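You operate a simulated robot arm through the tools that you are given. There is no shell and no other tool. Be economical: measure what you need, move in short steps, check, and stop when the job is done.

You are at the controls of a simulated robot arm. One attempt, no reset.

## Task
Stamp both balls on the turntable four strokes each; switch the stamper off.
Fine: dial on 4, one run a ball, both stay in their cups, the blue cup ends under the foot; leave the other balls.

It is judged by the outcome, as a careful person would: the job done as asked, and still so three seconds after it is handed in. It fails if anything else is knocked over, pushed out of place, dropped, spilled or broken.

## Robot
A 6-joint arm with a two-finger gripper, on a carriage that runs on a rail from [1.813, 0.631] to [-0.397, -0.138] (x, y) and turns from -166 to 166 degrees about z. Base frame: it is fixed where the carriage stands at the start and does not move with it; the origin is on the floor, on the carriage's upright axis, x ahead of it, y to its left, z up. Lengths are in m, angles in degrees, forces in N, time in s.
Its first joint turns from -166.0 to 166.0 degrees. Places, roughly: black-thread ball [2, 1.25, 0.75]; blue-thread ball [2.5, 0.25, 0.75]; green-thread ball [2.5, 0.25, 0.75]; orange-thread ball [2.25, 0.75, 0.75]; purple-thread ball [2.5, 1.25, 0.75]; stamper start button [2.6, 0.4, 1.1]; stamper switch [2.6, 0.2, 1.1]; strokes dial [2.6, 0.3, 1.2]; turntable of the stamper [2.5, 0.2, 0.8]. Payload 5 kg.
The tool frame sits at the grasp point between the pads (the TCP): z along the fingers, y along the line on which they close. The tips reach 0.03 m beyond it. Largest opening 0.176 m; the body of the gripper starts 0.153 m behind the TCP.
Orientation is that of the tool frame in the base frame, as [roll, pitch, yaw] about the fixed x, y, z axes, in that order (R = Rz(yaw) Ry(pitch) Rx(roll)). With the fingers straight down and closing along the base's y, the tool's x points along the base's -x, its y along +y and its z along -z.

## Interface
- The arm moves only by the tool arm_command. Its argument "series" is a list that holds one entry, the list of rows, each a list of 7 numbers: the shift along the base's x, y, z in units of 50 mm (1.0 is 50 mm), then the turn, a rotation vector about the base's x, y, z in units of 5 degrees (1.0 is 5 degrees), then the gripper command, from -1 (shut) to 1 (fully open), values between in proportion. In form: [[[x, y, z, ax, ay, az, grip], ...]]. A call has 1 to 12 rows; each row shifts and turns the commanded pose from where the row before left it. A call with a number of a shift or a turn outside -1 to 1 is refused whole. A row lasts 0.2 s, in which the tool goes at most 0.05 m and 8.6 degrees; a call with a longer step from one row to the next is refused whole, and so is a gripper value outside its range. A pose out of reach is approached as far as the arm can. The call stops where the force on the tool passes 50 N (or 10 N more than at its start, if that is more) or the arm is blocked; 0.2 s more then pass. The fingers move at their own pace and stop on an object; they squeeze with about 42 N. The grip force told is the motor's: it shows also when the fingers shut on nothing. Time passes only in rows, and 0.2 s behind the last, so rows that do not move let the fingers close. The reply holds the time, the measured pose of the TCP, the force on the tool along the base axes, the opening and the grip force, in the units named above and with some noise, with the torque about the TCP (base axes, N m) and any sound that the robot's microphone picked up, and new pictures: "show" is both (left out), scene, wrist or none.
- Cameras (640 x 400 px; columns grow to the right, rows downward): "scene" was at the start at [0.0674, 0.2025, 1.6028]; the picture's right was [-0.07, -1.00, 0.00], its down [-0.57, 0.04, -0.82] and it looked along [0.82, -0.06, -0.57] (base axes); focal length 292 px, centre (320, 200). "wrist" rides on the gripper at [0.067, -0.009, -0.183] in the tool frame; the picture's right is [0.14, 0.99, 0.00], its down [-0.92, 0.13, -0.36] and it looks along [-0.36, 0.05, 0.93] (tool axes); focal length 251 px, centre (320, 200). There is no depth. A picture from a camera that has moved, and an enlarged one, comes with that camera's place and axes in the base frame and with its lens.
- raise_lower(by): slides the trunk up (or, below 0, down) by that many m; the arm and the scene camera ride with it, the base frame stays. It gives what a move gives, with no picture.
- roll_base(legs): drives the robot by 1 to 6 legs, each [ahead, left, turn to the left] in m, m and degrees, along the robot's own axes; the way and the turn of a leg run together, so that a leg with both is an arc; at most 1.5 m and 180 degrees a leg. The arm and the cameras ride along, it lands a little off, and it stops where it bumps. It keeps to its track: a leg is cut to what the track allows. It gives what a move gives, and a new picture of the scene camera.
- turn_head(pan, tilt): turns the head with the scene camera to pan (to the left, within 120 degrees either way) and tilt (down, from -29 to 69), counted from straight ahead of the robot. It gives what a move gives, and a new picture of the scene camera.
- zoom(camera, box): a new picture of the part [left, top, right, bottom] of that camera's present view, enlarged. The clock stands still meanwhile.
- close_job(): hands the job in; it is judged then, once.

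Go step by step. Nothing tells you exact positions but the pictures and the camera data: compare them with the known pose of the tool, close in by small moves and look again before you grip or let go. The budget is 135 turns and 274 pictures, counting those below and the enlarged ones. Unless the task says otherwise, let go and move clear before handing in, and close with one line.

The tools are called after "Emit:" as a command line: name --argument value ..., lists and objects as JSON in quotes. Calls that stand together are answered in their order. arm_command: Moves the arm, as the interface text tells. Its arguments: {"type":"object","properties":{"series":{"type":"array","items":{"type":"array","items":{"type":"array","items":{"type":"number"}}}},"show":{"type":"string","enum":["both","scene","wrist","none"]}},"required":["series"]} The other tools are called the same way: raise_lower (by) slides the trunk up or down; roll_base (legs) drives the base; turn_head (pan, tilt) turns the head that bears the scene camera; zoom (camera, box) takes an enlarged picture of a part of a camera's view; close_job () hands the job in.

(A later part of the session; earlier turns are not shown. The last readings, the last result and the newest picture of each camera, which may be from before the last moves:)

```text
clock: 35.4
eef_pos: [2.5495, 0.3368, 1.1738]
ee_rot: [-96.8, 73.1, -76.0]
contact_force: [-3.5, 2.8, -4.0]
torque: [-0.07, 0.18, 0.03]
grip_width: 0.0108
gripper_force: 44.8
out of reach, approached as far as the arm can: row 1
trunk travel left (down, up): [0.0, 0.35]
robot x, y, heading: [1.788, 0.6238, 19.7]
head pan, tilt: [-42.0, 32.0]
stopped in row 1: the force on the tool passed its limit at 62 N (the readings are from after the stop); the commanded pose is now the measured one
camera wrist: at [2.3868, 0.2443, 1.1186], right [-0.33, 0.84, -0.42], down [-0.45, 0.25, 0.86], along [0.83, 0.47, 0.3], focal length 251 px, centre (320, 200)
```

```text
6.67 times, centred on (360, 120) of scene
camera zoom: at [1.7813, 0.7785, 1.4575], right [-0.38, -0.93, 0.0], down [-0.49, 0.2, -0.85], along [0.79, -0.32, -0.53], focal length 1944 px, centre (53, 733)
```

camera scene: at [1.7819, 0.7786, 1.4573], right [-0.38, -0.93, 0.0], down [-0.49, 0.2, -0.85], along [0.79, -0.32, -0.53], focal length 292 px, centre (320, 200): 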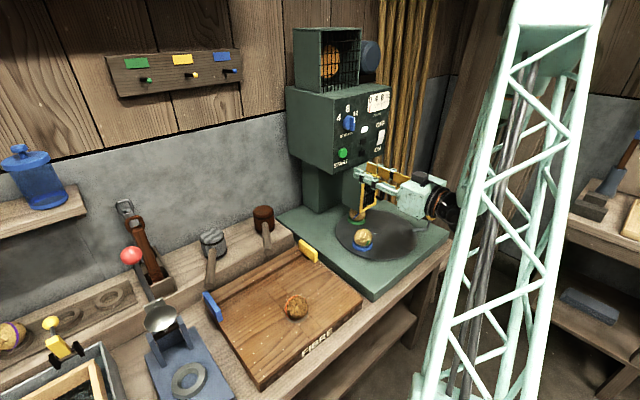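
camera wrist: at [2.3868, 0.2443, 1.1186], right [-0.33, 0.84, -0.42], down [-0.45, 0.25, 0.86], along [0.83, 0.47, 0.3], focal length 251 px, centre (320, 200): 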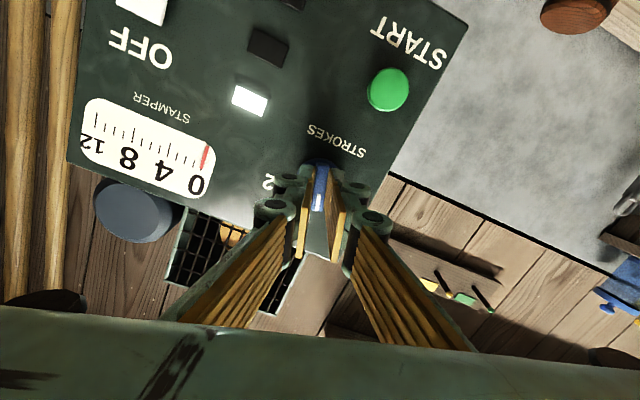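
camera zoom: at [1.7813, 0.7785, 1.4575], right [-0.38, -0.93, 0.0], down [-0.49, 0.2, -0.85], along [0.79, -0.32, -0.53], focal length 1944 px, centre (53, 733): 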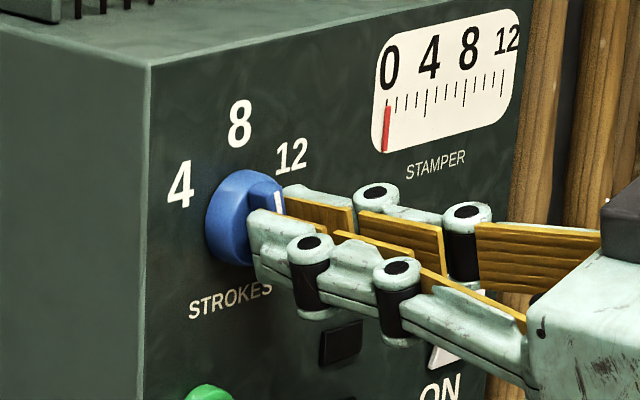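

This is the arm's own limit, not the dial. I release and back away, rolling the tool back level, to see where the dial stays.

Emit:
arm_command --series '[[[0, 0, 0, 0, 0, 0, -0.4], [0, 0, 0, 0, 0, 0, -0.4], [0, 0, 0, 0, 0, 0, -0.4], [-0.47, -0.164, 0, 0, 0, 0, -0.4], [-0.47, -0.164, 0, 0, 0, 0, -0.4], [0, 0, 0, 0.9445, 0.3287, 0, -0.4], [0, 0, 0, 0.9445, 0.3287, 0, -0.4], [0, 0, 0, 0.9445, 0.3287, 0, -0.4]]]' --show "wrist"

Emit:
zoom --camera "scene" --box '[320, 90, 400, 150]'

```text
clock: 37.2
eef_pos: [2.5017, 0.3186, 1.1735]
ee_rot: [-131.1, 87.7, -110.2]
contact_force: [0.3, 0.1, -0.1]
torque: [-0.01, 0.02, -0.01]
grip_width: 0.0529
gripper_force: 0.0
trunk travel left (down, up): [0.0, 0.35]
robot x, y, heading: [1.7915, 0.6275, 19.9]
head pan, tilt: [-42.0, 32.0]
camera wrist: at [2.3338, 0.2424, 1.1118], right [-0.36, 0.92, -0.17], down [-0.37, 0.02, 0.93], along [0.86, 0.39, 0.33], focal length 251 px, centre (320, 200)
```

wrist: 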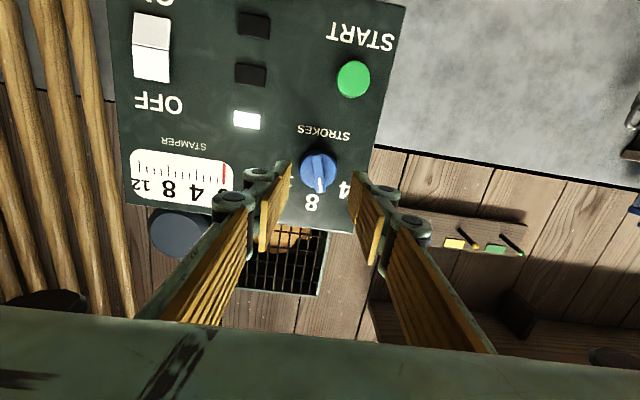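

```text
6.67 times, centred on (360, 120) of scene
camera zoom: at [1.7814, 0.7784, 1.4573], right [-0.38, -0.93, 0.0], down [-0.49, 0.2, -0.85], along [0.79, -0.32, -0.53], focal length 1944 px, centre (53, 733)
```

zoom: 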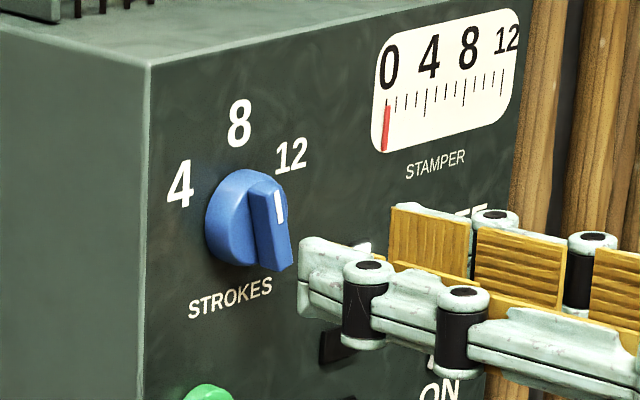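

The dial stays where it was left, about a quarter of the way. I'll push the fin's upper end leftward with closed fingers: first close and place them up-right of it.

Emit:
arm_command --series '[[[0.164, -0.472, 0.42, 0, 0, 0, -1], [0, 0, 0, 0, 0, 0, -1], [0, 0, 0, 0, 0, 0, -1], [0.44, 0.155, 0, 0, 0, 0, -1], [0.44, 0.155, 0, 0, 0, 0, -1]]]' --show "wrist"

Emit:
zoom --camera "scene" --box '[320, 90, 400, 150]'

Emit:
zoom --camera "wrist" --box '[220, 100, 460, 250]'

```text
clock: 38.4
eef_pos: [2.5551, 0.311, 1.1952]
ee_rot: [-129.3, 87.7, -108.1]
contact_force: [-0.6, -0.8, 0.5]
torque: [-0.02, 0.09, -0.01]
grip_width: 0.0
gripper_force: 41.6
trunk travel left (down, up): [0.0, 0.35]
robot x, y, heading: [1.7849, 0.6231, 19.7]
head pan, tilt: [-42.0, 32.0]
camera wrist: at [2.387, 0.2338, 1.1332], right [-0.36, 0.92, -0.17], down [-0.37, 0.03, 0.93], along [0.86, 0.4, 0.33], focal length 251 px, centre (320, 200)
```

wrist: 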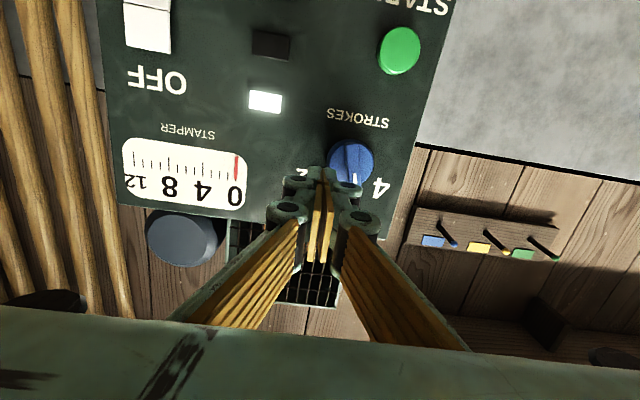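

```text
6.67 times, centred on (360, 120) of scene
camera zoom: at [1.7811, 0.7783, 1.4573], right [-0.38, -0.93, 0.0], down [-0.49, 0.2, -0.85], along [0.79, -0.32, -0.53], focal length 1944 px, centre (53, 733)
```

zoom: 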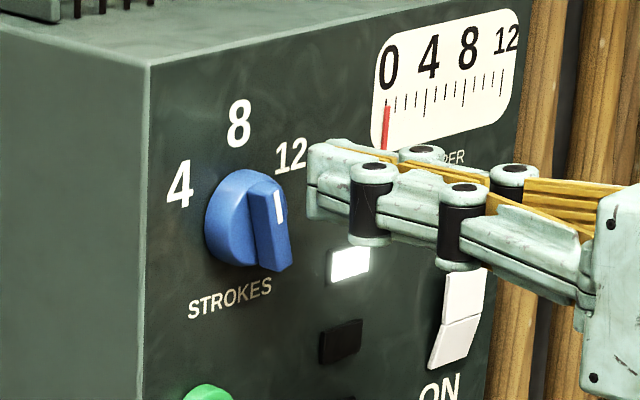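

```text
2.67 times, centred on (340, 175) of wrist
camera zoom: at [2.387, 0.2338, 1.1332], right [-0.36, 0.92, -0.17], down [-0.37, 0.03, 0.93], along [0.86, 0.4, 0.33], focal length 670 px, centre (267, 267)
```

zoom: 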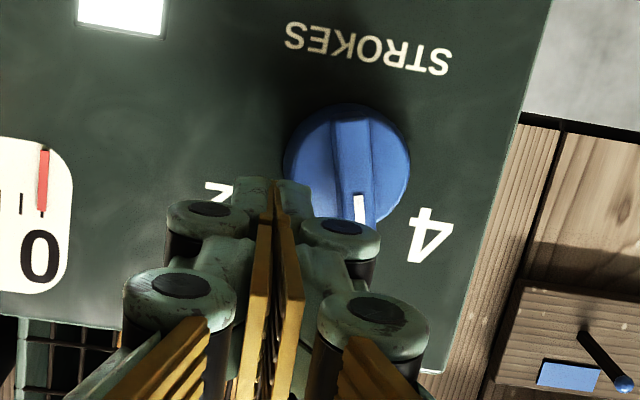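

The closed fingers are right of the fin's upper end. I push left 18 mm in small rows.

Emit:
arm_command --series '[[[-0.033, 0.094, 0, 0, 0, 0, -1], [-0.033, 0.094, 0, 0, 0, 0, -1], [-0.033, 0.094, 0, 0, 0, 0, -1], [-0.02, 0.057, 0, 0, 0, 0, -1]]]' --show "none"

Emit:
zoom --camera "wrist" --box '[220, 100, 460, 250]'

```text
clock: 39.4
eef_pos: [2.5489, 0.3256, 1.1948]
ee_rot: [-129.0, 87.6, -108.0]
contact_force: [-6.7, -6.8, -0.1]
torque: [-0.07, 0.08, -0.05]
grip_width: 0.0
gripper_force: 42.2
trunk travel left (down, up): [0.0, 0.35]
robot x, y, heading: [1.7893, 0.6207, 19.7]
head pan, tilt: [-42.0, 32.0]
```

```text
2.67 times, centred on (340, 175) of wrist
camera zoom: at [2.3803, 0.2496, 1.1337], right [-0.36, 0.92, -0.17], down [-0.37, 0.03, 0.93], along [0.86, 0.39, 0.33], focal length 670 px, centre (267, 267)
```

zoom: 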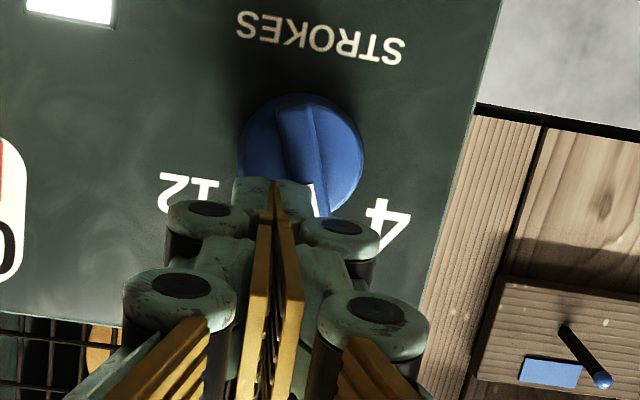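

The fin follows. I push another 12 mm.

Emit:
arm_command --series '[[[-0.026, 0.076, 0, 0, 0, 0, -1], [-0.026, 0.076, 0, 0, 0, 0, -1], [-0.026, 0.076, 0, 0, 0, 0, -1]]]' --show "none"

Emit:
zoom --camera "wrist" --box '[220, 100, 460, 250]'

Emit:
zoom --camera "scene" --box '[320, 90, 400, 150]'

```text
clock: 40.2
eef_pos: [2.5438, 0.3368, 1.1948]
ee_rot: [-128.8, 87.8, -107.9]
contact_force: [-12.4, -12.1, 0.3]
torque: [-0.17, 0.17, -0.27]
grip_width: 0.0058
gripper_force: 44.9
trunk travel left (down, up): [0.0, 0.35]
robot x, y, heading: [1.7888, 0.6195, 19.8]
head pan, tilt: [-42.0, 32.0]
```

```text
2.67 times, centred on (340, 175) of wrist
camera zoom: at [2.376, 0.2608, 1.1328], right [-0.36, 0.92, -0.17], down [-0.37, 0.03, 0.93], along [0.86, 0.39, 0.33], focal length 670 px, centre (267, 267)
```

zoom: 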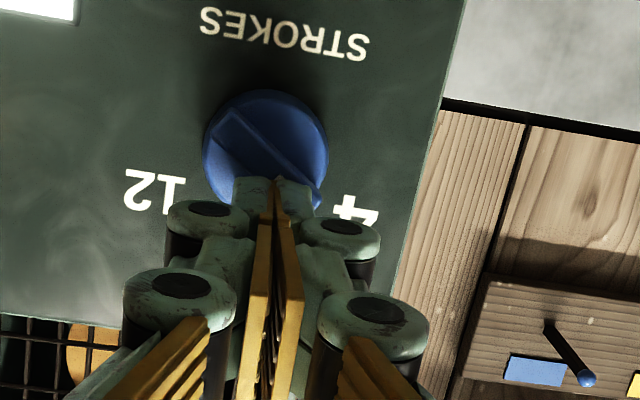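

```text
6.67 times, centred on (360, 120) of scene
camera zoom: at [1.7806, 0.7776, 1.4574], right [-0.38, -0.93, 0.0], down [-0.49, 0.2, -0.85], along [0.79, -0.32, -0.53], focal length 1944 px, centre (53, 733)
```

zoom: 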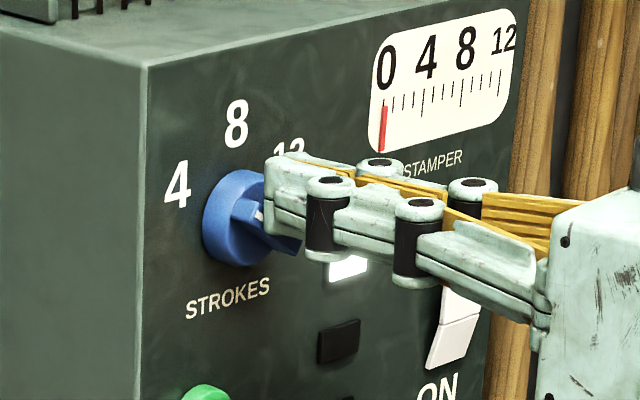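

The fin now points near 4. I back away to look.

Emit:
arm_command --series '[[[0.0, -0.0, 0.1, 0, 0, 0, -1], [-0.47, -0.164, 0, 0, 0, 0, -1], [-0.47, -0.164, 0, 0, 0, 0, -1], [0.2, -0.6, 0, 0, 0, 0, -1]]]' --show "none"

Emit:
zoom --camera "wrist" --box '[260, 60, 500, 210]'

Emit:
zoom --camera "scene" --box '[320, 90, 400, 150]'

```text
clock: 41.2
eef_pos: [2.5062, 0.293, 1.2028]
ee_rot: [-127.1, 87.6, -105.9]
contact_force: [-0.7, 1.6, 1.0]
torque: [-0.08, 0.24, -0.29]
grip_width: 0.0003
gripper_force: 45.2
trunk travel left (down, up): [0.0, 0.35]
robot x, y, heading: [1.7915, 0.6257, 19.8]
head pan, tilt: [-42.0, 32.0]
```

```text
2.67 times, centred on (380, 135) of wrist
camera zoom: at [2.3385, 0.2165, 1.1405], right [-0.36, 0.92, -0.17], down [-0.37, 0.03, 0.93], along [0.86, 0.4, 0.33], focal length 670 px, centre (160, 373)
```

zoom: 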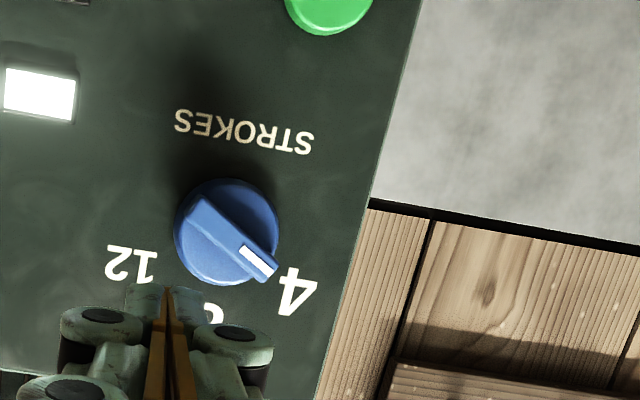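

```text
6.67 times, centred on (360, 120) of scene
camera zoom: at [1.7806, 0.7797, 1.4572], right [-0.38, -0.93, 0.0], down [-0.49, 0.2, -0.85], along [0.79, -0.32, -0.53], focal length 1944 px, centre (53, 733)
```

zoom: 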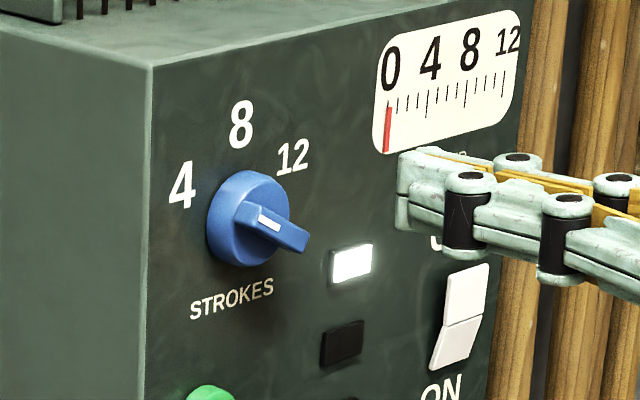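

The dial is on 4. Now I go to the START button at about (2.578, 0.367, 1.078), stopping short of it.

Emit:
arm_command --series '[[[-0.57, -0.2, 0, 0, 0, 0, -1], [0, 0, -0.84, 0, 0, 0, -1], [0, 0, -0.84, 0, 0, 0, -1], [0, 0, -0.84, 0, 0, 0, -1], [-0.15, 0.43, 0, 0, 0, 0, -1], [-0.15, 0.43, 0, 0, 0, 0, -1]]]'

Emit:
zoom --camera "wrist" --box '[220, 60, 460, 210]'

```text
clock: 42.6
eef_pos: [2.4664, 0.3253, 1.0734]
ee_rot: [-129.5, 87.8, -108.5]
contact_force: [-0.1, -1.6, -0.2]
torque: [0.09, -0.16, 0.19]
grip_width: 0.0
gripper_force: 45.2
trunk travel left (down, up): [0.0, 0.35]
robot x, y, heading: [1.7932, 0.6178, 19.7]
head pan, tilt: [-42.0, 32.0]
camera scene: at [1.7818, 0.7775, 1.4575], right [-0.38, -0.93, 0.0], down [-0.49, 0.2, -0.85], along [0.79, -0.32, -0.53], focal length 292 px, centre (320, 200)
camera wrist: at [2.2982, 0.2485, 1.0119], right [-0.36, 0.92, -0.17], down [-0.37, 0.03, 0.93], along [0.86, 0.4, 0.33], focal length 251 px, centre (320, 200)
```

scene: 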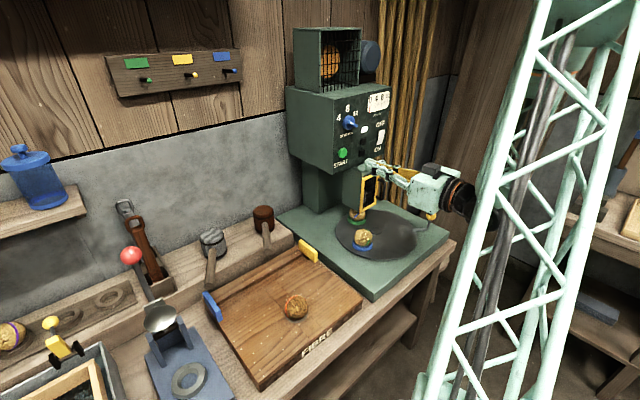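
wrist: 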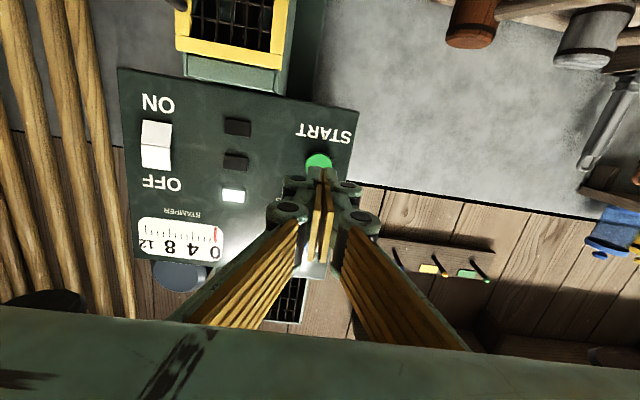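

```text
2.67 times, centred on (340, 135) of wrist
camera zoom: at [2.2982, 0.2485, 1.0119], right [-0.36, 0.92, -0.17], down [-0.37, 0.03, 0.93], along [0.86, 0.4, 0.33], focal length 670 px, centre (267, 373)
```

zoom: 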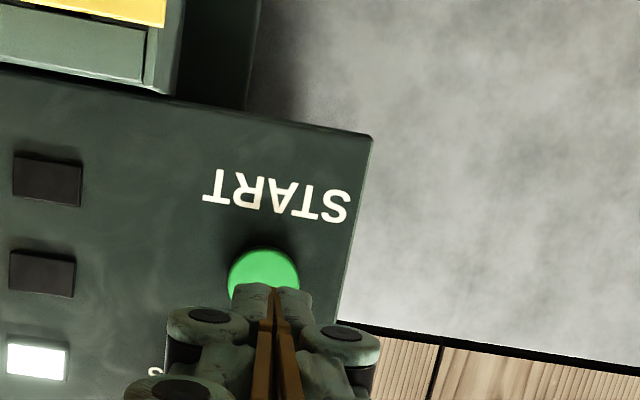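

Aligned with START. I advance and press, watching force and sound.

Emit:
arm_command --series '[[[0.47, 0.164, 0, 0, 0, 0, -1], [0.47, 0.164, 0, 0, 0, 0, -1], [0.19, 0.066, 0.02, 0, 0, 0, -1], [0.1, 0.033, 0, 0, 0, 0, -1], [0.1, 0.033, 0, 0, 0, 0, -1]]]' --show "none"

Emit:
zoom --camera "scene" --box '[320, 90, 416, 150]'

```text
clock: 43.8
eef_pos: [2.5314, 0.348, 1.0745]
ee_rot: [-129.6, 87.8, -108.5]
contact_force: [0.5, -0.3, 0.1]
torque: [-0.02, -0.04, -0.03]
grip_width: 0.0
gripper_force: 44.7
trunk travel left (down, up): [0.0, 0.35]
robot x, y, heading: [1.7935, 0.6209, 19.8]
head pan, tilt: [-42.0, 32.0]
```

```text
6.67 times, centred on (368, 120) of scene
camera zoom: at [1.7813, 0.7784, 1.4573], right [-0.38, -0.93, 0.0], down [-0.49, 0.2, -0.85], along [0.79, -0.32, -0.53], focal length 1944 px, centre (0, 733)
```

zoom: 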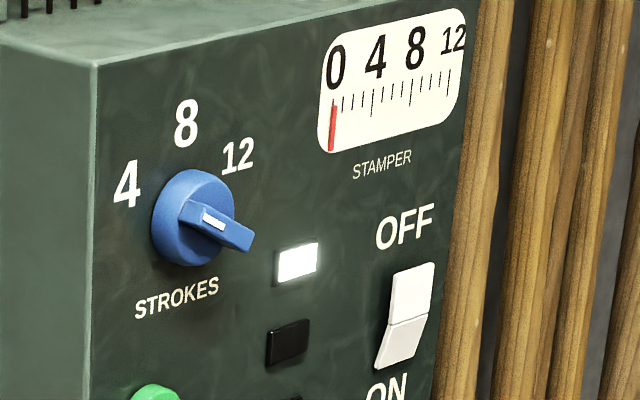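

Not touching yet. I press on in 4 mm steps.

Emit:
arm_command --series '[[[0.076, 0.026, 0, 0, 0, 0, -1], [0.076, 0.026, 0, 0, 0, 0, -1], [0.076, 0.026, 0, 0, 0, 0, -1]]]' --show "none"

Emit:
zoom --camera "scene" --box '[320, 90, 416, 190]'

```text
clock: 44.6
eef_pos: [2.5428, 0.3516, 1.0741]
ee_rot: [-130.0, 87.7, -108.8]
contact_force: [0.0, -0.2, -0.1]
torque: [-0.01, -0.01, 0.02]
grip_width: 0.0
gripper_force: 45.1
trunk travel left (down, up): [0.0, 0.35]
robot x, y, heading: [1.7885, 0.6232, 20.0]
head pan, tilt: [-42.0, 32.0]
```

```text
4.00 times, centred on (368, 140) of scene
camera zoom: at [1.7813, 0.7784, 1.4573], right [-0.38, -0.93, 0.0], down [-0.49, 0.2, -0.85], along [0.79, -0.32, -0.53], focal length 1166 px, centre (128, 440)
```

zoom: 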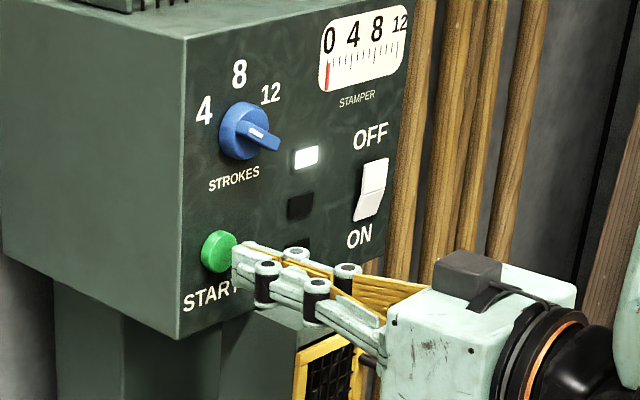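

Emit:
arm_command --series '[[[0.076, 0.026, 0, 0, 0, 0, -1], [0.076, 0.026, 0, 0, 0, 0, -1], [0.076, 0.026, 0, 0, 0, 0, -1]]]' --show "none"

Emit:
zoom --camera "scene" --box '[320, 90, 416, 190]'

```text
clock: 45.4
eef_pos: [2.5546, 0.3561, 1.0743]
ee_rot: [-130.0, 87.7, -109.0]
contact_force: [-0.2, 0.1, -0.3]
torque: [0.0, 0.03, 0.02]
grip_width: 0.0
gripper_force: 44.4
trunk travel left (down, up): [0.0, 0.35]
robot x, y, heading: [1.7881, 0.6228, 19.9]
head pan, tilt: [-42.0, 32.0]
```

```text
4.00 times, centred on (368, 140) of scene
camera zoom: at [1.7813, 0.7784, 1.4573], right [-0.38, -0.93, 0.0], down [-0.49, 0.2, -0.85], along [0.79, -0.32, -0.53], focal length 1166 px, centre (128, 440)
```

zoom: 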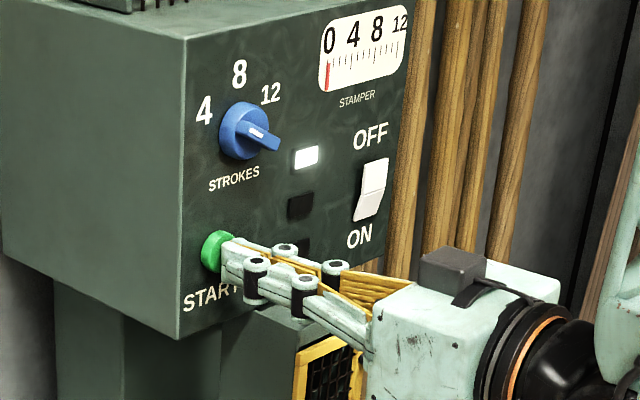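

Emit:
arm_command --series '[[[0.076, 0.026, 0, 0, 0, 0, -1], [0.076, 0.026, 0, 0, 0, 0, -1], [0.076, 0.026, 0, 0, 0, 0, -1]]]' --show "none"

Emit:
zoom --camera "scene" --box '[320, 90, 416, 190]'

```text
clock: 46.2
eef_pos: [2.5652, 0.3602, 1.0753]
ee_rot: [-129.7, 87.7, -108.7]
contact_force: [-25.7, 3.8, -4.2]
torque: [-0.07, -0.29, 0.31]
grip_width: 0.006
gripper_force: 45.0
trunk travel left (down, up): [0.0, 0.35]
robot x, y, heading: [1.7865, 0.6216, 19.8]
head pan, tilt: [-42.0, 32.0]
heard: click
```

```text
4.00 times, centred on (368, 140) of scene
camera zoom: at [1.7798, 0.7784, 1.4572], right [-0.38, -0.93, 0.0], down [-0.49, 0.2, -0.85], along [0.79, -0.32, -0.53], focal length 1166 px, centre (128, 440)
```

zoom: 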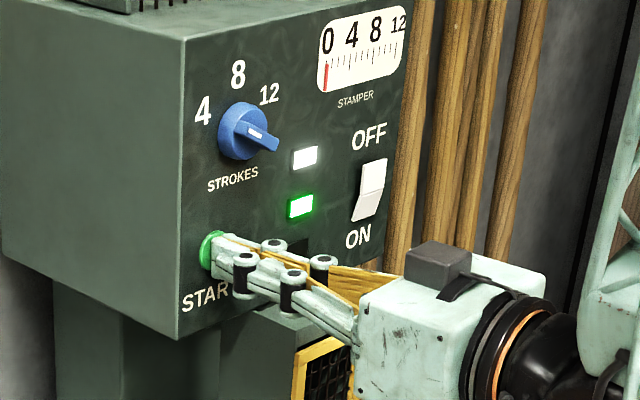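

A click and a green lamp: the run has started. I back off the button and watch.

Emit:
arm_command --series '[[[-0.47, -0.164, 0, 0, 0, 0, -1], [-0.47, -0.164, 0, 0, 0, 0, -1], [0, 0, 0, 0, 0, 0, -1], [0, 0, 0, 0, 0, 0, -1], [0, 0, 0, 0, 0, 0, -1]]]' --show "none"

Emit:
zoom --camera "scene" --box '[310, 90, 450, 290]'

```text
clock: 47.4
eef_pos: [2.5195, 0.3421, 1.0752]
ee_rot: [-129.7, 87.7, -108.5]
contact_force: [0.0, 0.2, 0.2]
torque: [0.04, 0.03, -0.01]
grip_width: 0.0
gripper_force: 44.9
trunk travel left (down, up): [0.0, 0.35]
robot x, y, heading: [1.7906, 0.6221, 19.7]
head pan, tilt: [-42.0, 32.0]
```

```text
2.00 times, centred on (380, 190) of scene
camera zoom: at [1.7814, 0.7784, 1.4573], right [-0.38, -0.93, 0.0], down [-0.49, 0.2, -0.85], along [0.79, -0.32, -0.53], focal length 583 px, centre (200, 220)
```

zoom: 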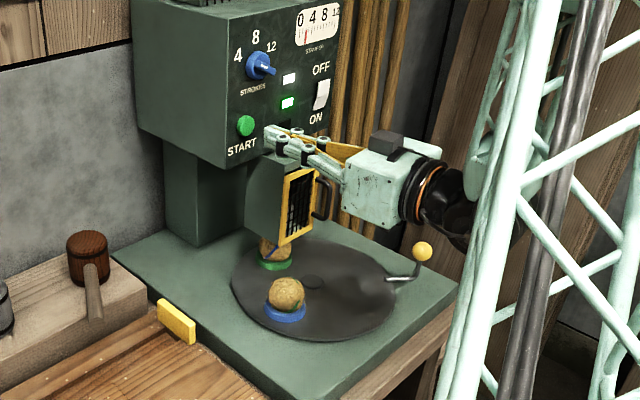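

Running. I hold still and wait.

Emit:
arm_command --series '[[[0, 0, 0, 0, 0, 0, -1], [0, 0, 0, 0, 0, 0, -1], [0, 0, 0, 0, 0, 0, -1], [0, 0, 0, 0, 0, 0, -1], [0, 0, 0, 0, 0, 0, -1], [0, 0, 0, 0, 0, 0, -1], [0, 0, 0, 0, 0, 0, -1], [0, 0, 0, 0, 0, 0, -1], [0, 0, 0, 0, 0, 0, -1], [0, 0, 0, 0, 0, 0, -1], [0, 0, 0, 0, 0, 0, -1], [0, 0, 0, 0, 0, 0, -1]]]' --show "none"

Emit:
zoom --camera "scene" --box '[310, 90, 450, 290]'

```text
clock: 50.0
eef_pos: [2.5211, 0.343, 1.0762]
ee_rot: [-129.7, 87.7, -108.7]
contact_force: [0.1, -0.1, -0.2]
torque: [0.01, 0.01, 0.0]
grip_width: 0.0
gripper_force: 44.8
trunk travel left (down, up): [0.0, 0.35]
robot x, y, heading: [1.7875, 0.6248, 19.9]
head pan, tilt: [-42.0, 32.0]
```

```text
2.00 times, centred on (380, 190) of scene
camera zoom: at [1.7814, 0.7784, 1.4573], right [-0.38, -0.93, 0.0], down [-0.49, 0.2, -0.85], along [0.79, -0.32, -0.53], focal length 583 px, centre (200, 220)
```

zoom: 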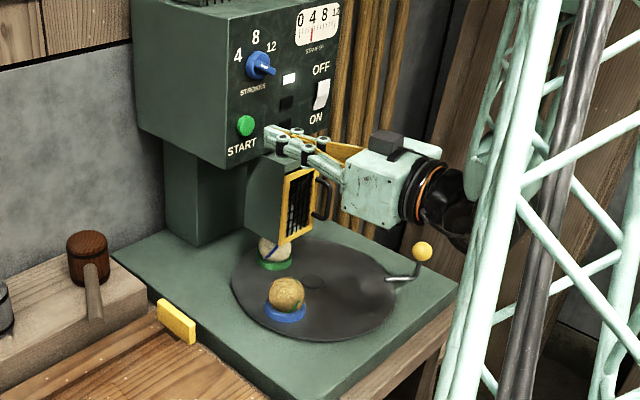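

The first run is done: the needle stands at 4, the lamp is out, and the ball in the green cup looks stamped. Next I back off and turn the tool down, to take the turntable's knob, at about (2.47, 0.035, 0.81).

Emit:
arm_command --series '[[[-0.88, -0.307, 0, 0, 0, 0, -1], [-0.88, -0.307, 0, 0, 0, 0, -1], [-0.88, -0.307, 0, 0, 0, 0, -1], [0.3, -0.9, 0, 0, 0, 0, -1], [0.3, -0.9, 0, 0, 0, 0, -1], [0, 0, 0.9, 0, 0, 0, -1]]]' --show "none"

Emit:
arm_command --series '[[[0, 0, 0, -0.3287, 0.9445, 0, -0.3], [0, 0, 0, -0.3287, 0.9445, 0, -0.3], [0, 0, 0, -0.3287, 0.9445, 0, -0.3], [0, 0, 0, -0.3287, 0.9445, 0, -0.3], [0, 0, 0, -0.3287, 0.9445, 0, -0.3], [0, 0, 0, -0.3287, 0.9445, 0, -0.3], [0, 0, 0, -0.3287, 0.9445, 0, -0.3], [0, 0, 0, -0.3287, 0.9445, 0, -0.3], [0, 0, 0, -0.3287, 0.9445, 0, -0.3]]]' --show "scene"

```text
clock: 51.4
eef_pos: [2.418, 0.2069, 1.1215]
ee_rot: [-133.5, 87.8, -112.4]
contact_force: [1.6, -1.8, -2.3]
torque: [0.17, -0.4, 0.44]
grip_width: 0.0
gripper_force: 45.0
trunk travel left (down, up): [0.0, 0.35]
robot x, y, heading: [1.7902, 0.6232, 19.8]
head pan, tilt: [-42.0, 32.0]
```

```text
clock: 53.4
eef_pos: [2.4167, 0.2086, 1.1202]
ee_rot: [179.8, 43.5, -158.2]
contact_force: [0.2, -0.3, -1.0]
torque: [0.1, -0.1, 0.07]
grip_width: 0.0616
gripper_force: 0.0
trunk travel left (down, up): [0.0, 0.35]
robot x, y, heading: [1.7894, 0.6165, 19.9]
head pan, tilt: [-42.0, 32.0]
camera scene: at [1.7813, 0.778, 1.4574], right [-0.38, -0.93, 0.0], down [-0.49, 0.2, -0.85], along [0.79, -0.32, -0.53], focal length 292 px, centre (320, 200)
```

scene: 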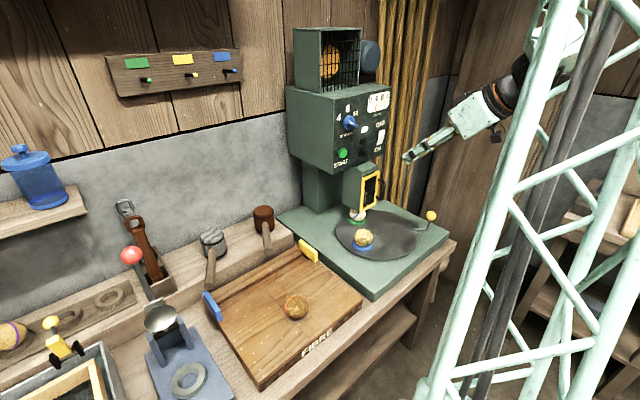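

Emit:
arm_command --series '[[[0, 0, 0, -0.35, 0.937, 0, -0.3], [0, 0, 0, -0.35, 0.937, 0, -0.3], [0, 0, 0, -0.35, 0.937, 0, -0.3], [0, 0, 0, -0.35, 0.937, 0, -0.3], [0, 0, 0, -0.35, 0.937, 0, -0.3], [0, 0, 0, -0.35, 0.937, 0, -0.3], [0, 0, 0, -0.35, 0.937, 0, -0.3], [0, 0, 0, -0.35, 0.937, 0, -0.3], [0, 0, 0, -0.245, 0.656, 0, -0.3]]]' --show "none"

Emit:
arm_command --series '[[[0.2, -0.7, 0, 0, 0, 1, -0.3], [0.2, -0.7, 0, 0, 0, 1, -0.3], [0.2, -0.7, 0, 0, 0, 1, -0.3], [0.2, -0.7, 0, 0, 0, 1, -0.3], [0.2, -0.6, -0.2, 0, 0, 1, -0.3], [0, 0, -0.8, 0, 0, 1, -0.3]]]'

```text
clock: 55.4
eef_pos: [2.416, 0.2083, 1.1191]
ee_rot: [179.0, 0.0, -158.6]
contact_force: [-0.2, 0.2, -0.1]
torque: [-0.02, 0.0, -0.02]
grip_width: 0.0616
gripper_force: 0.1
trunk travel left (down, up): [0.0, 0.35]
robot x, y, heading: [1.789, 0.6228, 19.6]
head pan, tilt: [-42.0, 32.0]
```

```text
clock: 56.8
eef_pos: [2.4667, 0.0369, 1.0687]
ee_rot: [179.1, 0.0, -128.5]
contact_force: [-0.5, -0.3, -0.1]
torque: [-0.04, -0.1, 0.03]
grip_width: 0.0619
gripper_force: 0.0
trunk travel left (down, up): [0.0, 0.35]
robot x, y, heading: [1.7867, 0.6218, 19.8]
head pan, tilt: [-42.0, 32.0]
camera scene: at [1.7813, 0.7784, 1.4572], right [-0.38, -0.93, 0.0], down [-0.49, 0.2, -0.85], along [0.79, -0.32, -0.53], focal length 292 px, centre (320, 200)
camera wrist: at [2.4352, -0.0235, 1.2522], right [-0.86, 0.51, 0.02], down [0.48, 0.8, 0.37], along [0.17, 0.32, -0.93], focal length 251 px, centre (320, 200)
```

scene: 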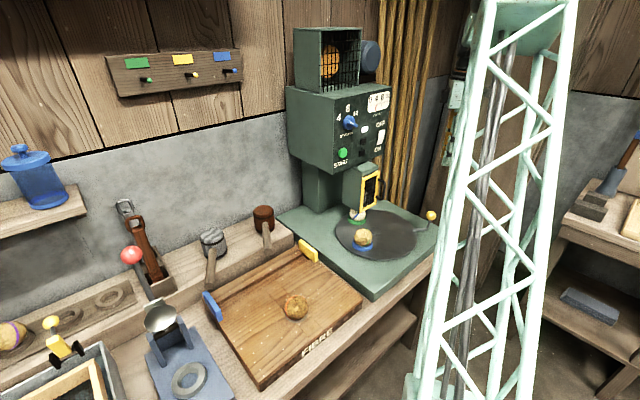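
wrist: 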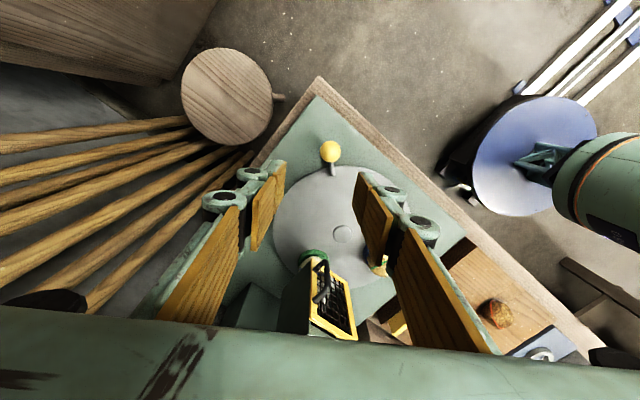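

From above, the knob is at about (2.453, 0.054, 0.83) and the table's centre at (2.526, 0.240, 0.76). I line up above the knob and descend to just above it.

Emit:
arm_command --series '[[[-0.27, 0.34, -0.2, 0, 0, 0, -0.3], [0, 0, -0.95, 0, 0, 0, -0.3], [0, 0, -0.95, 0, 0, 0, -0.3], [0, 0, -0.95, 0, 0, 0, -0.3]]]' --show "wrist"

Emit:
zoom --camera "wrist" --box '[240, 120, 400, 220]'

```text
clock: 57.8
eef_pos: [2.4526, 0.0524, 0.9173]
ee_rot: [179.0, 0.0, -128.6]
contact_force: [-1.5, 0.2, 0.0]
torque: [-0.09, -0.09, 0.02]
grip_width: 0.0616
gripper_force: 0.0
trunk travel left (down, up): [0.0, 0.35]
robot x, y, heading: [1.7864, 0.6251, 19.8]
head pan, tilt: [-42.0, 32.0]
camera wrist: at [2.4196, -0.0067, 1.1012], right [-0.86, 0.51, 0.02], down [0.48, 0.8, 0.36], along [0.17, 0.32, -0.93], focal length 251 px, centre (320, 200)
```

wrist: 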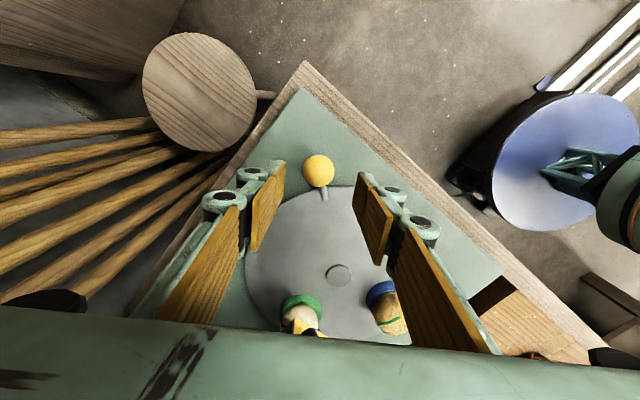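

```text
4.00 times, centred on (320, 170) of wrist
camera zoom: at [2.4196, -0.0067, 1.1012], right [-0.86, 0.51, 0.02], down [0.48, 0.8, 0.36], along [0.17, 0.32, -0.93], focal length 1006 px, centre (320, 320)
```

zoom: 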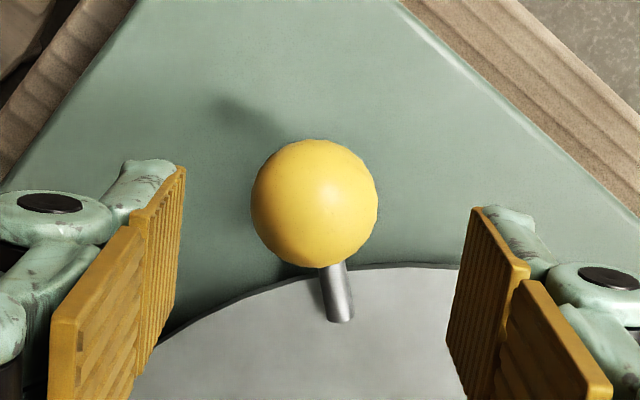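

Well centred. I go down onto the knob and bring the fingers loosely around it.

Emit:
arm_command --series '[[[0.0, 0.04, -0.85, 0, 0, 0, -0.3], [0, 0, -0.85, 0, 0, 0, -0.3], [0, 0, 0, 0, 0, 0, -0.545], [0, 0, 0, 0, 0, 0, -0.545]]]' --show "wrist"

Emit:
zoom --camera "wrist" --box '[240, 120, 400, 220]'

```text
clock: 58.8
eef_pos: [2.4544, 0.0544, 0.8314]
ee_rot: [179.0, 0.0, -128.6]
contact_force: [-0.2, -0.7, 1.1]
torque: [0.01, 0.02, 0.01]
grip_width: 0.04
gripper_force: 0.0
trunk travel left (down, up): [0.0, 0.35]
robot x, y, heading: [1.7847, 0.6216, 19.5]
head pan, tilt: [-42.0, 32.0]
camera wrist: at [2.4228, -0.0055, 1.0153], right [-0.86, 0.51, 0.02], down [0.48, 0.8, 0.37], along [0.17, 0.32, -0.93], focal length 251 px, centre (320, 200)
```

wrist: 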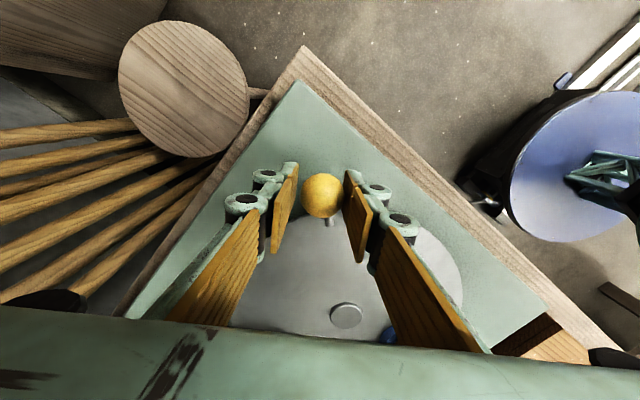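

```text
4.00 times, centred on (320, 170) of wrist
camera zoom: at [2.4228, -0.0055, 1.0153], right [-0.86, 0.51, 0.02], down [0.48, 0.8, 0.37], along [0.17, 0.32, -0.93], focal length 1006 px, centre (320, 320)
```

zoom: 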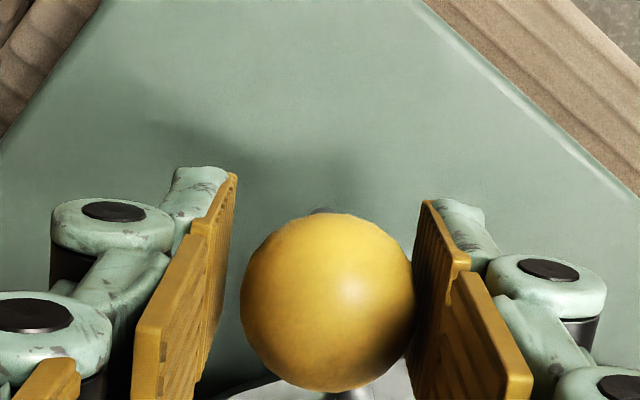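

The knob sits between the fingers. I walk it clockwise along its circle, 20° first.

Emit:
arm_command --series '[[[-0.316, 0.138, 0, 0, 0, -0.5, -0.545], [-0.304, 0.168, 0, 0, 0, -0.5, -0.545], [-0.288, 0.192, 0, 0, 0, -0.5, -0.545], [-0.27, 0.218, 0, 0, 0, -0.5, -0.545]]]'

```text
clock: 59.8
eef_pos: [2.3962, 0.0926, 0.8308]
ee_rot: [179.0, 0.0, -138.7]
contact_force: [-0.2, 0.5, -0.6]
torque: [0.04, 0.02, 0.01]
grip_width: 0.0397
gripper_force: 0.0
trunk travel left (down, up): [0.0, 0.35]
robot x, y, heading: [1.7889, 0.6248, 19.5]
head pan, tilt: [-42.0, 32.0]
camera scene: at [1.7815, 0.7782, 1.4574], right [-0.38, -0.93, 0.0], down [-0.49, 0.2, -0.85], along [0.79, -0.32, -0.53], focal length 292 px, centre (320, 200)
camera wrist: at [2.3538, 0.0407, 1.0145], right [-0.76, 0.65, 0.02], down [0.61, 0.7, 0.37], along [0.23, 0.29, -0.93], focal length 251 px, centre (320, 200)
```

scene: 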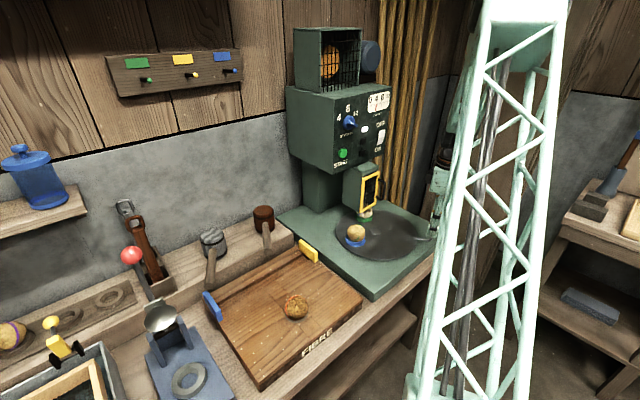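
wrist: 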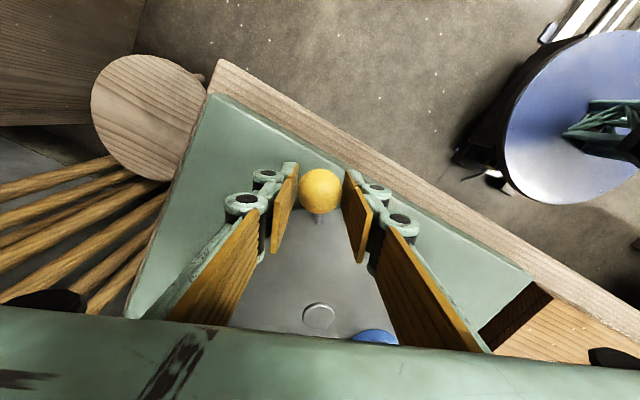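

The table turns smoothly and slow enough. I continue another 40°.

Emit:
arm_command --series '[[[-0.3, 0.19, 0, 0, 0, -0.5, -0.545], [-0.235, 0.265, 0, 0, 0, -0.5, -0.545], [-0.208, 0.286, 0, 0, 0, -0.5, -0.545], [-0.184, 0.302, 0, 0, 0, -0.5, -0.545], [-0.157, 0.316, 0, 0, 0, -0.5, -0.545], [-0.127, 0.33, 0, 0, 0, -0.5, -0.545], [-0.1, 0.338, 0, 0, 0, -0.5, -0.545], [-0.067, 0.346, 0, 0, 0, -0.5, -0.545]]]'

```text
clock: 61.6
eef_pos: [2.3264, 0.2129, 0.8325]
ee_rot: [179.0, 0.0, -158.7]
contact_force: [-0.2, 0.5, -0.4]
torque: [0.06, 0.0, -0.04]
grip_width: 0.0399
gripper_force: 0.1
trunk travel left (down, up): [0.0, 0.35]
robot x, y, heading: [1.788, 0.6238, 19.8]
head pan, tilt: [-42.0, 32.0]
camera scene: at [1.7815, 0.778, 1.4574], right [-0.38, -0.93, 0.0], down [-0.49, 0.2, -0.85], along [0.79, -0.32, -0.53], focal length 292 px, centre (320, 200)
camera wrist: at [2.2684, 0.177, 1.0156], right [-0.49, 0.87, 0.02], down [0.81, 0.45, 0.37], along [0.31, 0.19, -0.93], focal length 251 px, centre (320, 200)
```

scene: 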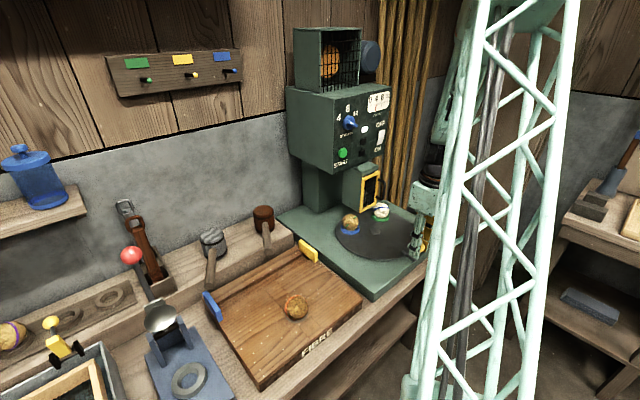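
wrist: 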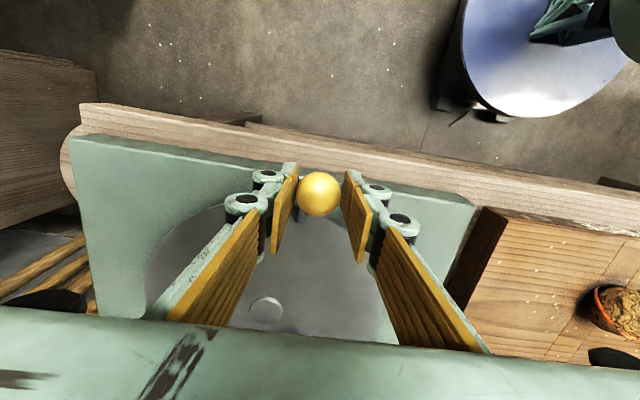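

About 60° done; the stamped ball is clear of the guard and the blue cup is approaching the foot. I go 20° more and compare.

Emit:
arm_command --series '[[[-0.038, 0.352, 0, 0, 0, -0.5, -0.545], [-0.008, 0.354, 0, 0, 0, -0.5, -0.545], [0.024, 0.354, 0, 0, 0, -0.5, -0.545], [0.054, 0.35, 0, 0, 0, -0.5, -0.545]]]' --show "none"

Emit:
zoom --camera "scene" --box '[300, 150, 460, 250]'

```text
clock: 62.6
eef_pos: [2.3246, 0.2828, 0.8338]
ee_rot: [178.9, 0.0, -168.8]
contact_force: [0.1, -0.3, -0.3]
torque: [0.12, -0.03, 0.01]
grip_width: 0.04
gripper_force: 0.0
trunk travel left (down, up): [0.0, 0.35]
robot x, y, heading: [1.7915, 0.6243, 19.9]
head pan, tilt: [-42.0, 32.0]
```

```text
4.00 times, centred on (380, 200) of scene
camera zoom: at [1.7814, 0.7779, 1.4574], right [-0.38, -0.93, 0.0], down [-0.49, 0.2, -0.85], along [0.79, -0.32, -0.53], focal length 1166 px, centre (80, 200)
```

zoom: 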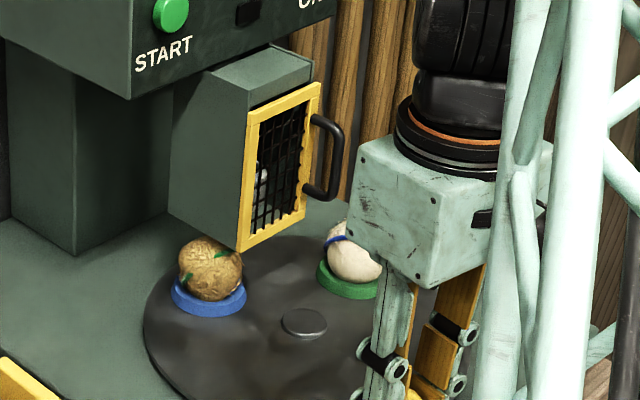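

About 10–15° to go. I step 10° and compare with where the green cup stood.

Emit:
arm_command --series '[[[0.086, 0.344, 0, 0, 0, -0.5, -0.545], [0.114, 0.334, 0, 0, 0, -0.5, -0.545]]]' --show "wrist"

Emit:
zoom --camera "scene" --box '[300, 150, 460, 250]'

```text
clock: 63.2
eef_pos: [2.3363, 0.3169, 0.8327]
ee_rot: [179.0, 0.0, -173.7]
contact_force: [0.7, -0.8, 0.0]
torque: [0.11, -0.03, 0.01]
grip_width: 0.0399
gripper_force: 0.1
trunk travel left (down, up): [0.0, 0.35]
robot x, y, heading: [1.7893, 0.6254, 19.6]
head pan, tilt: [-42.0, 32.0]
camera wrist: at [2.2708, 0.2974, 1.0157], right [-0.25, 0.97, 0.02], down [0.9, 0.22, 0.37], along [0.35, 0.11, -0.93], focal length 251 px, centre (320, 200)
```

wrist: 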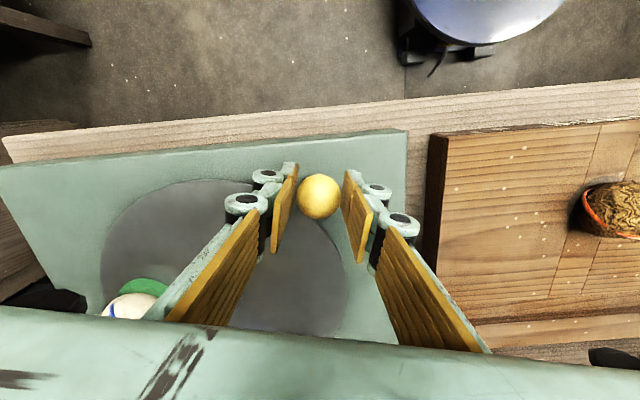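

```text
4.00 times, centred on (380, 200) of scene
camera zoom: at [1.7814, 0.778, 1.4574], right [-0.38, -0.93, 0.0], down [-0.49, 0.2, -0.85], along [0.79, -0.32, -0.53], focal length 1166 px, centre (80, 200)
```

zoom: 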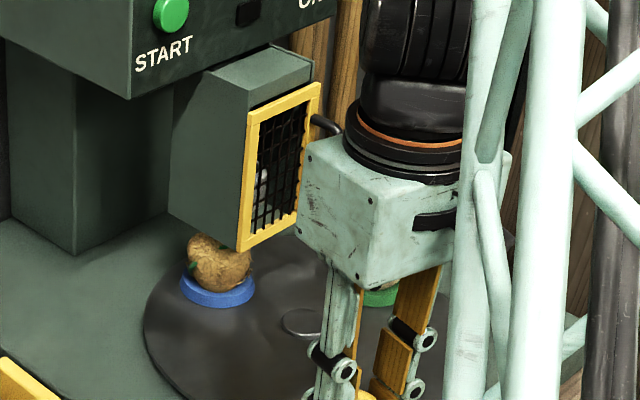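

Comparing pictures, the blue cup still lies a little short of the green one's former place (cup centre 217 against 229 px). I go on 10°.

Emit:
arm_command --series '[[[0.142, 0.324, 0, 0, 0, -0.5, -0.545], [0.17, 0.312, 0, 0, 0, -0.5, -0.545]]]' --show "none"

Emit:
zoom --camera "scene" --box '[300, 150, 460, 250]'

```text
clock: 63.8
eef_pos: [2.3517, 0.3494, 0.8328]
ee_rot: [179.0, 0.1, -178.7]
contact_force: [0.2, -2.8, -0.3]
torque: [0.1, -0.04, -0.01]
grip_width: 0.0406
gripper_force: 0.1
trunk travel left (down, up): [0.0, 0.35]
robot x, y, heading: [1.7869, 0.6225, 19.6]
head pan, tilt: [-42.0, 32.0]
```

```text
4.00 times, centred on (380, 200) of scene
camera zoom: at [1.7813, 0.7778, 1.4574], right [-0.38, -0.93, 0.0], down [-0.49, 0.2, -0.85], along [0.79, -0.32, -0.53], focal length 1166 px, centre (80, 200)
```

zoom: 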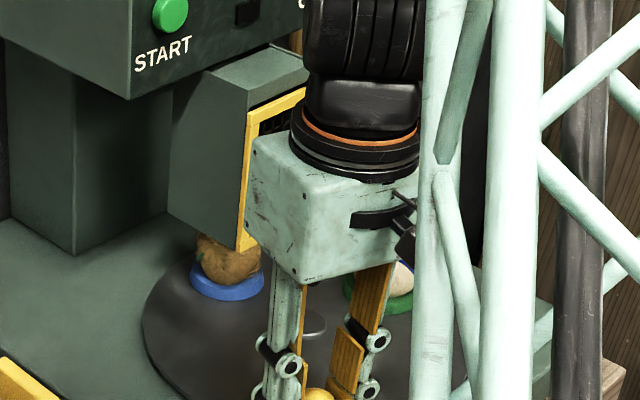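

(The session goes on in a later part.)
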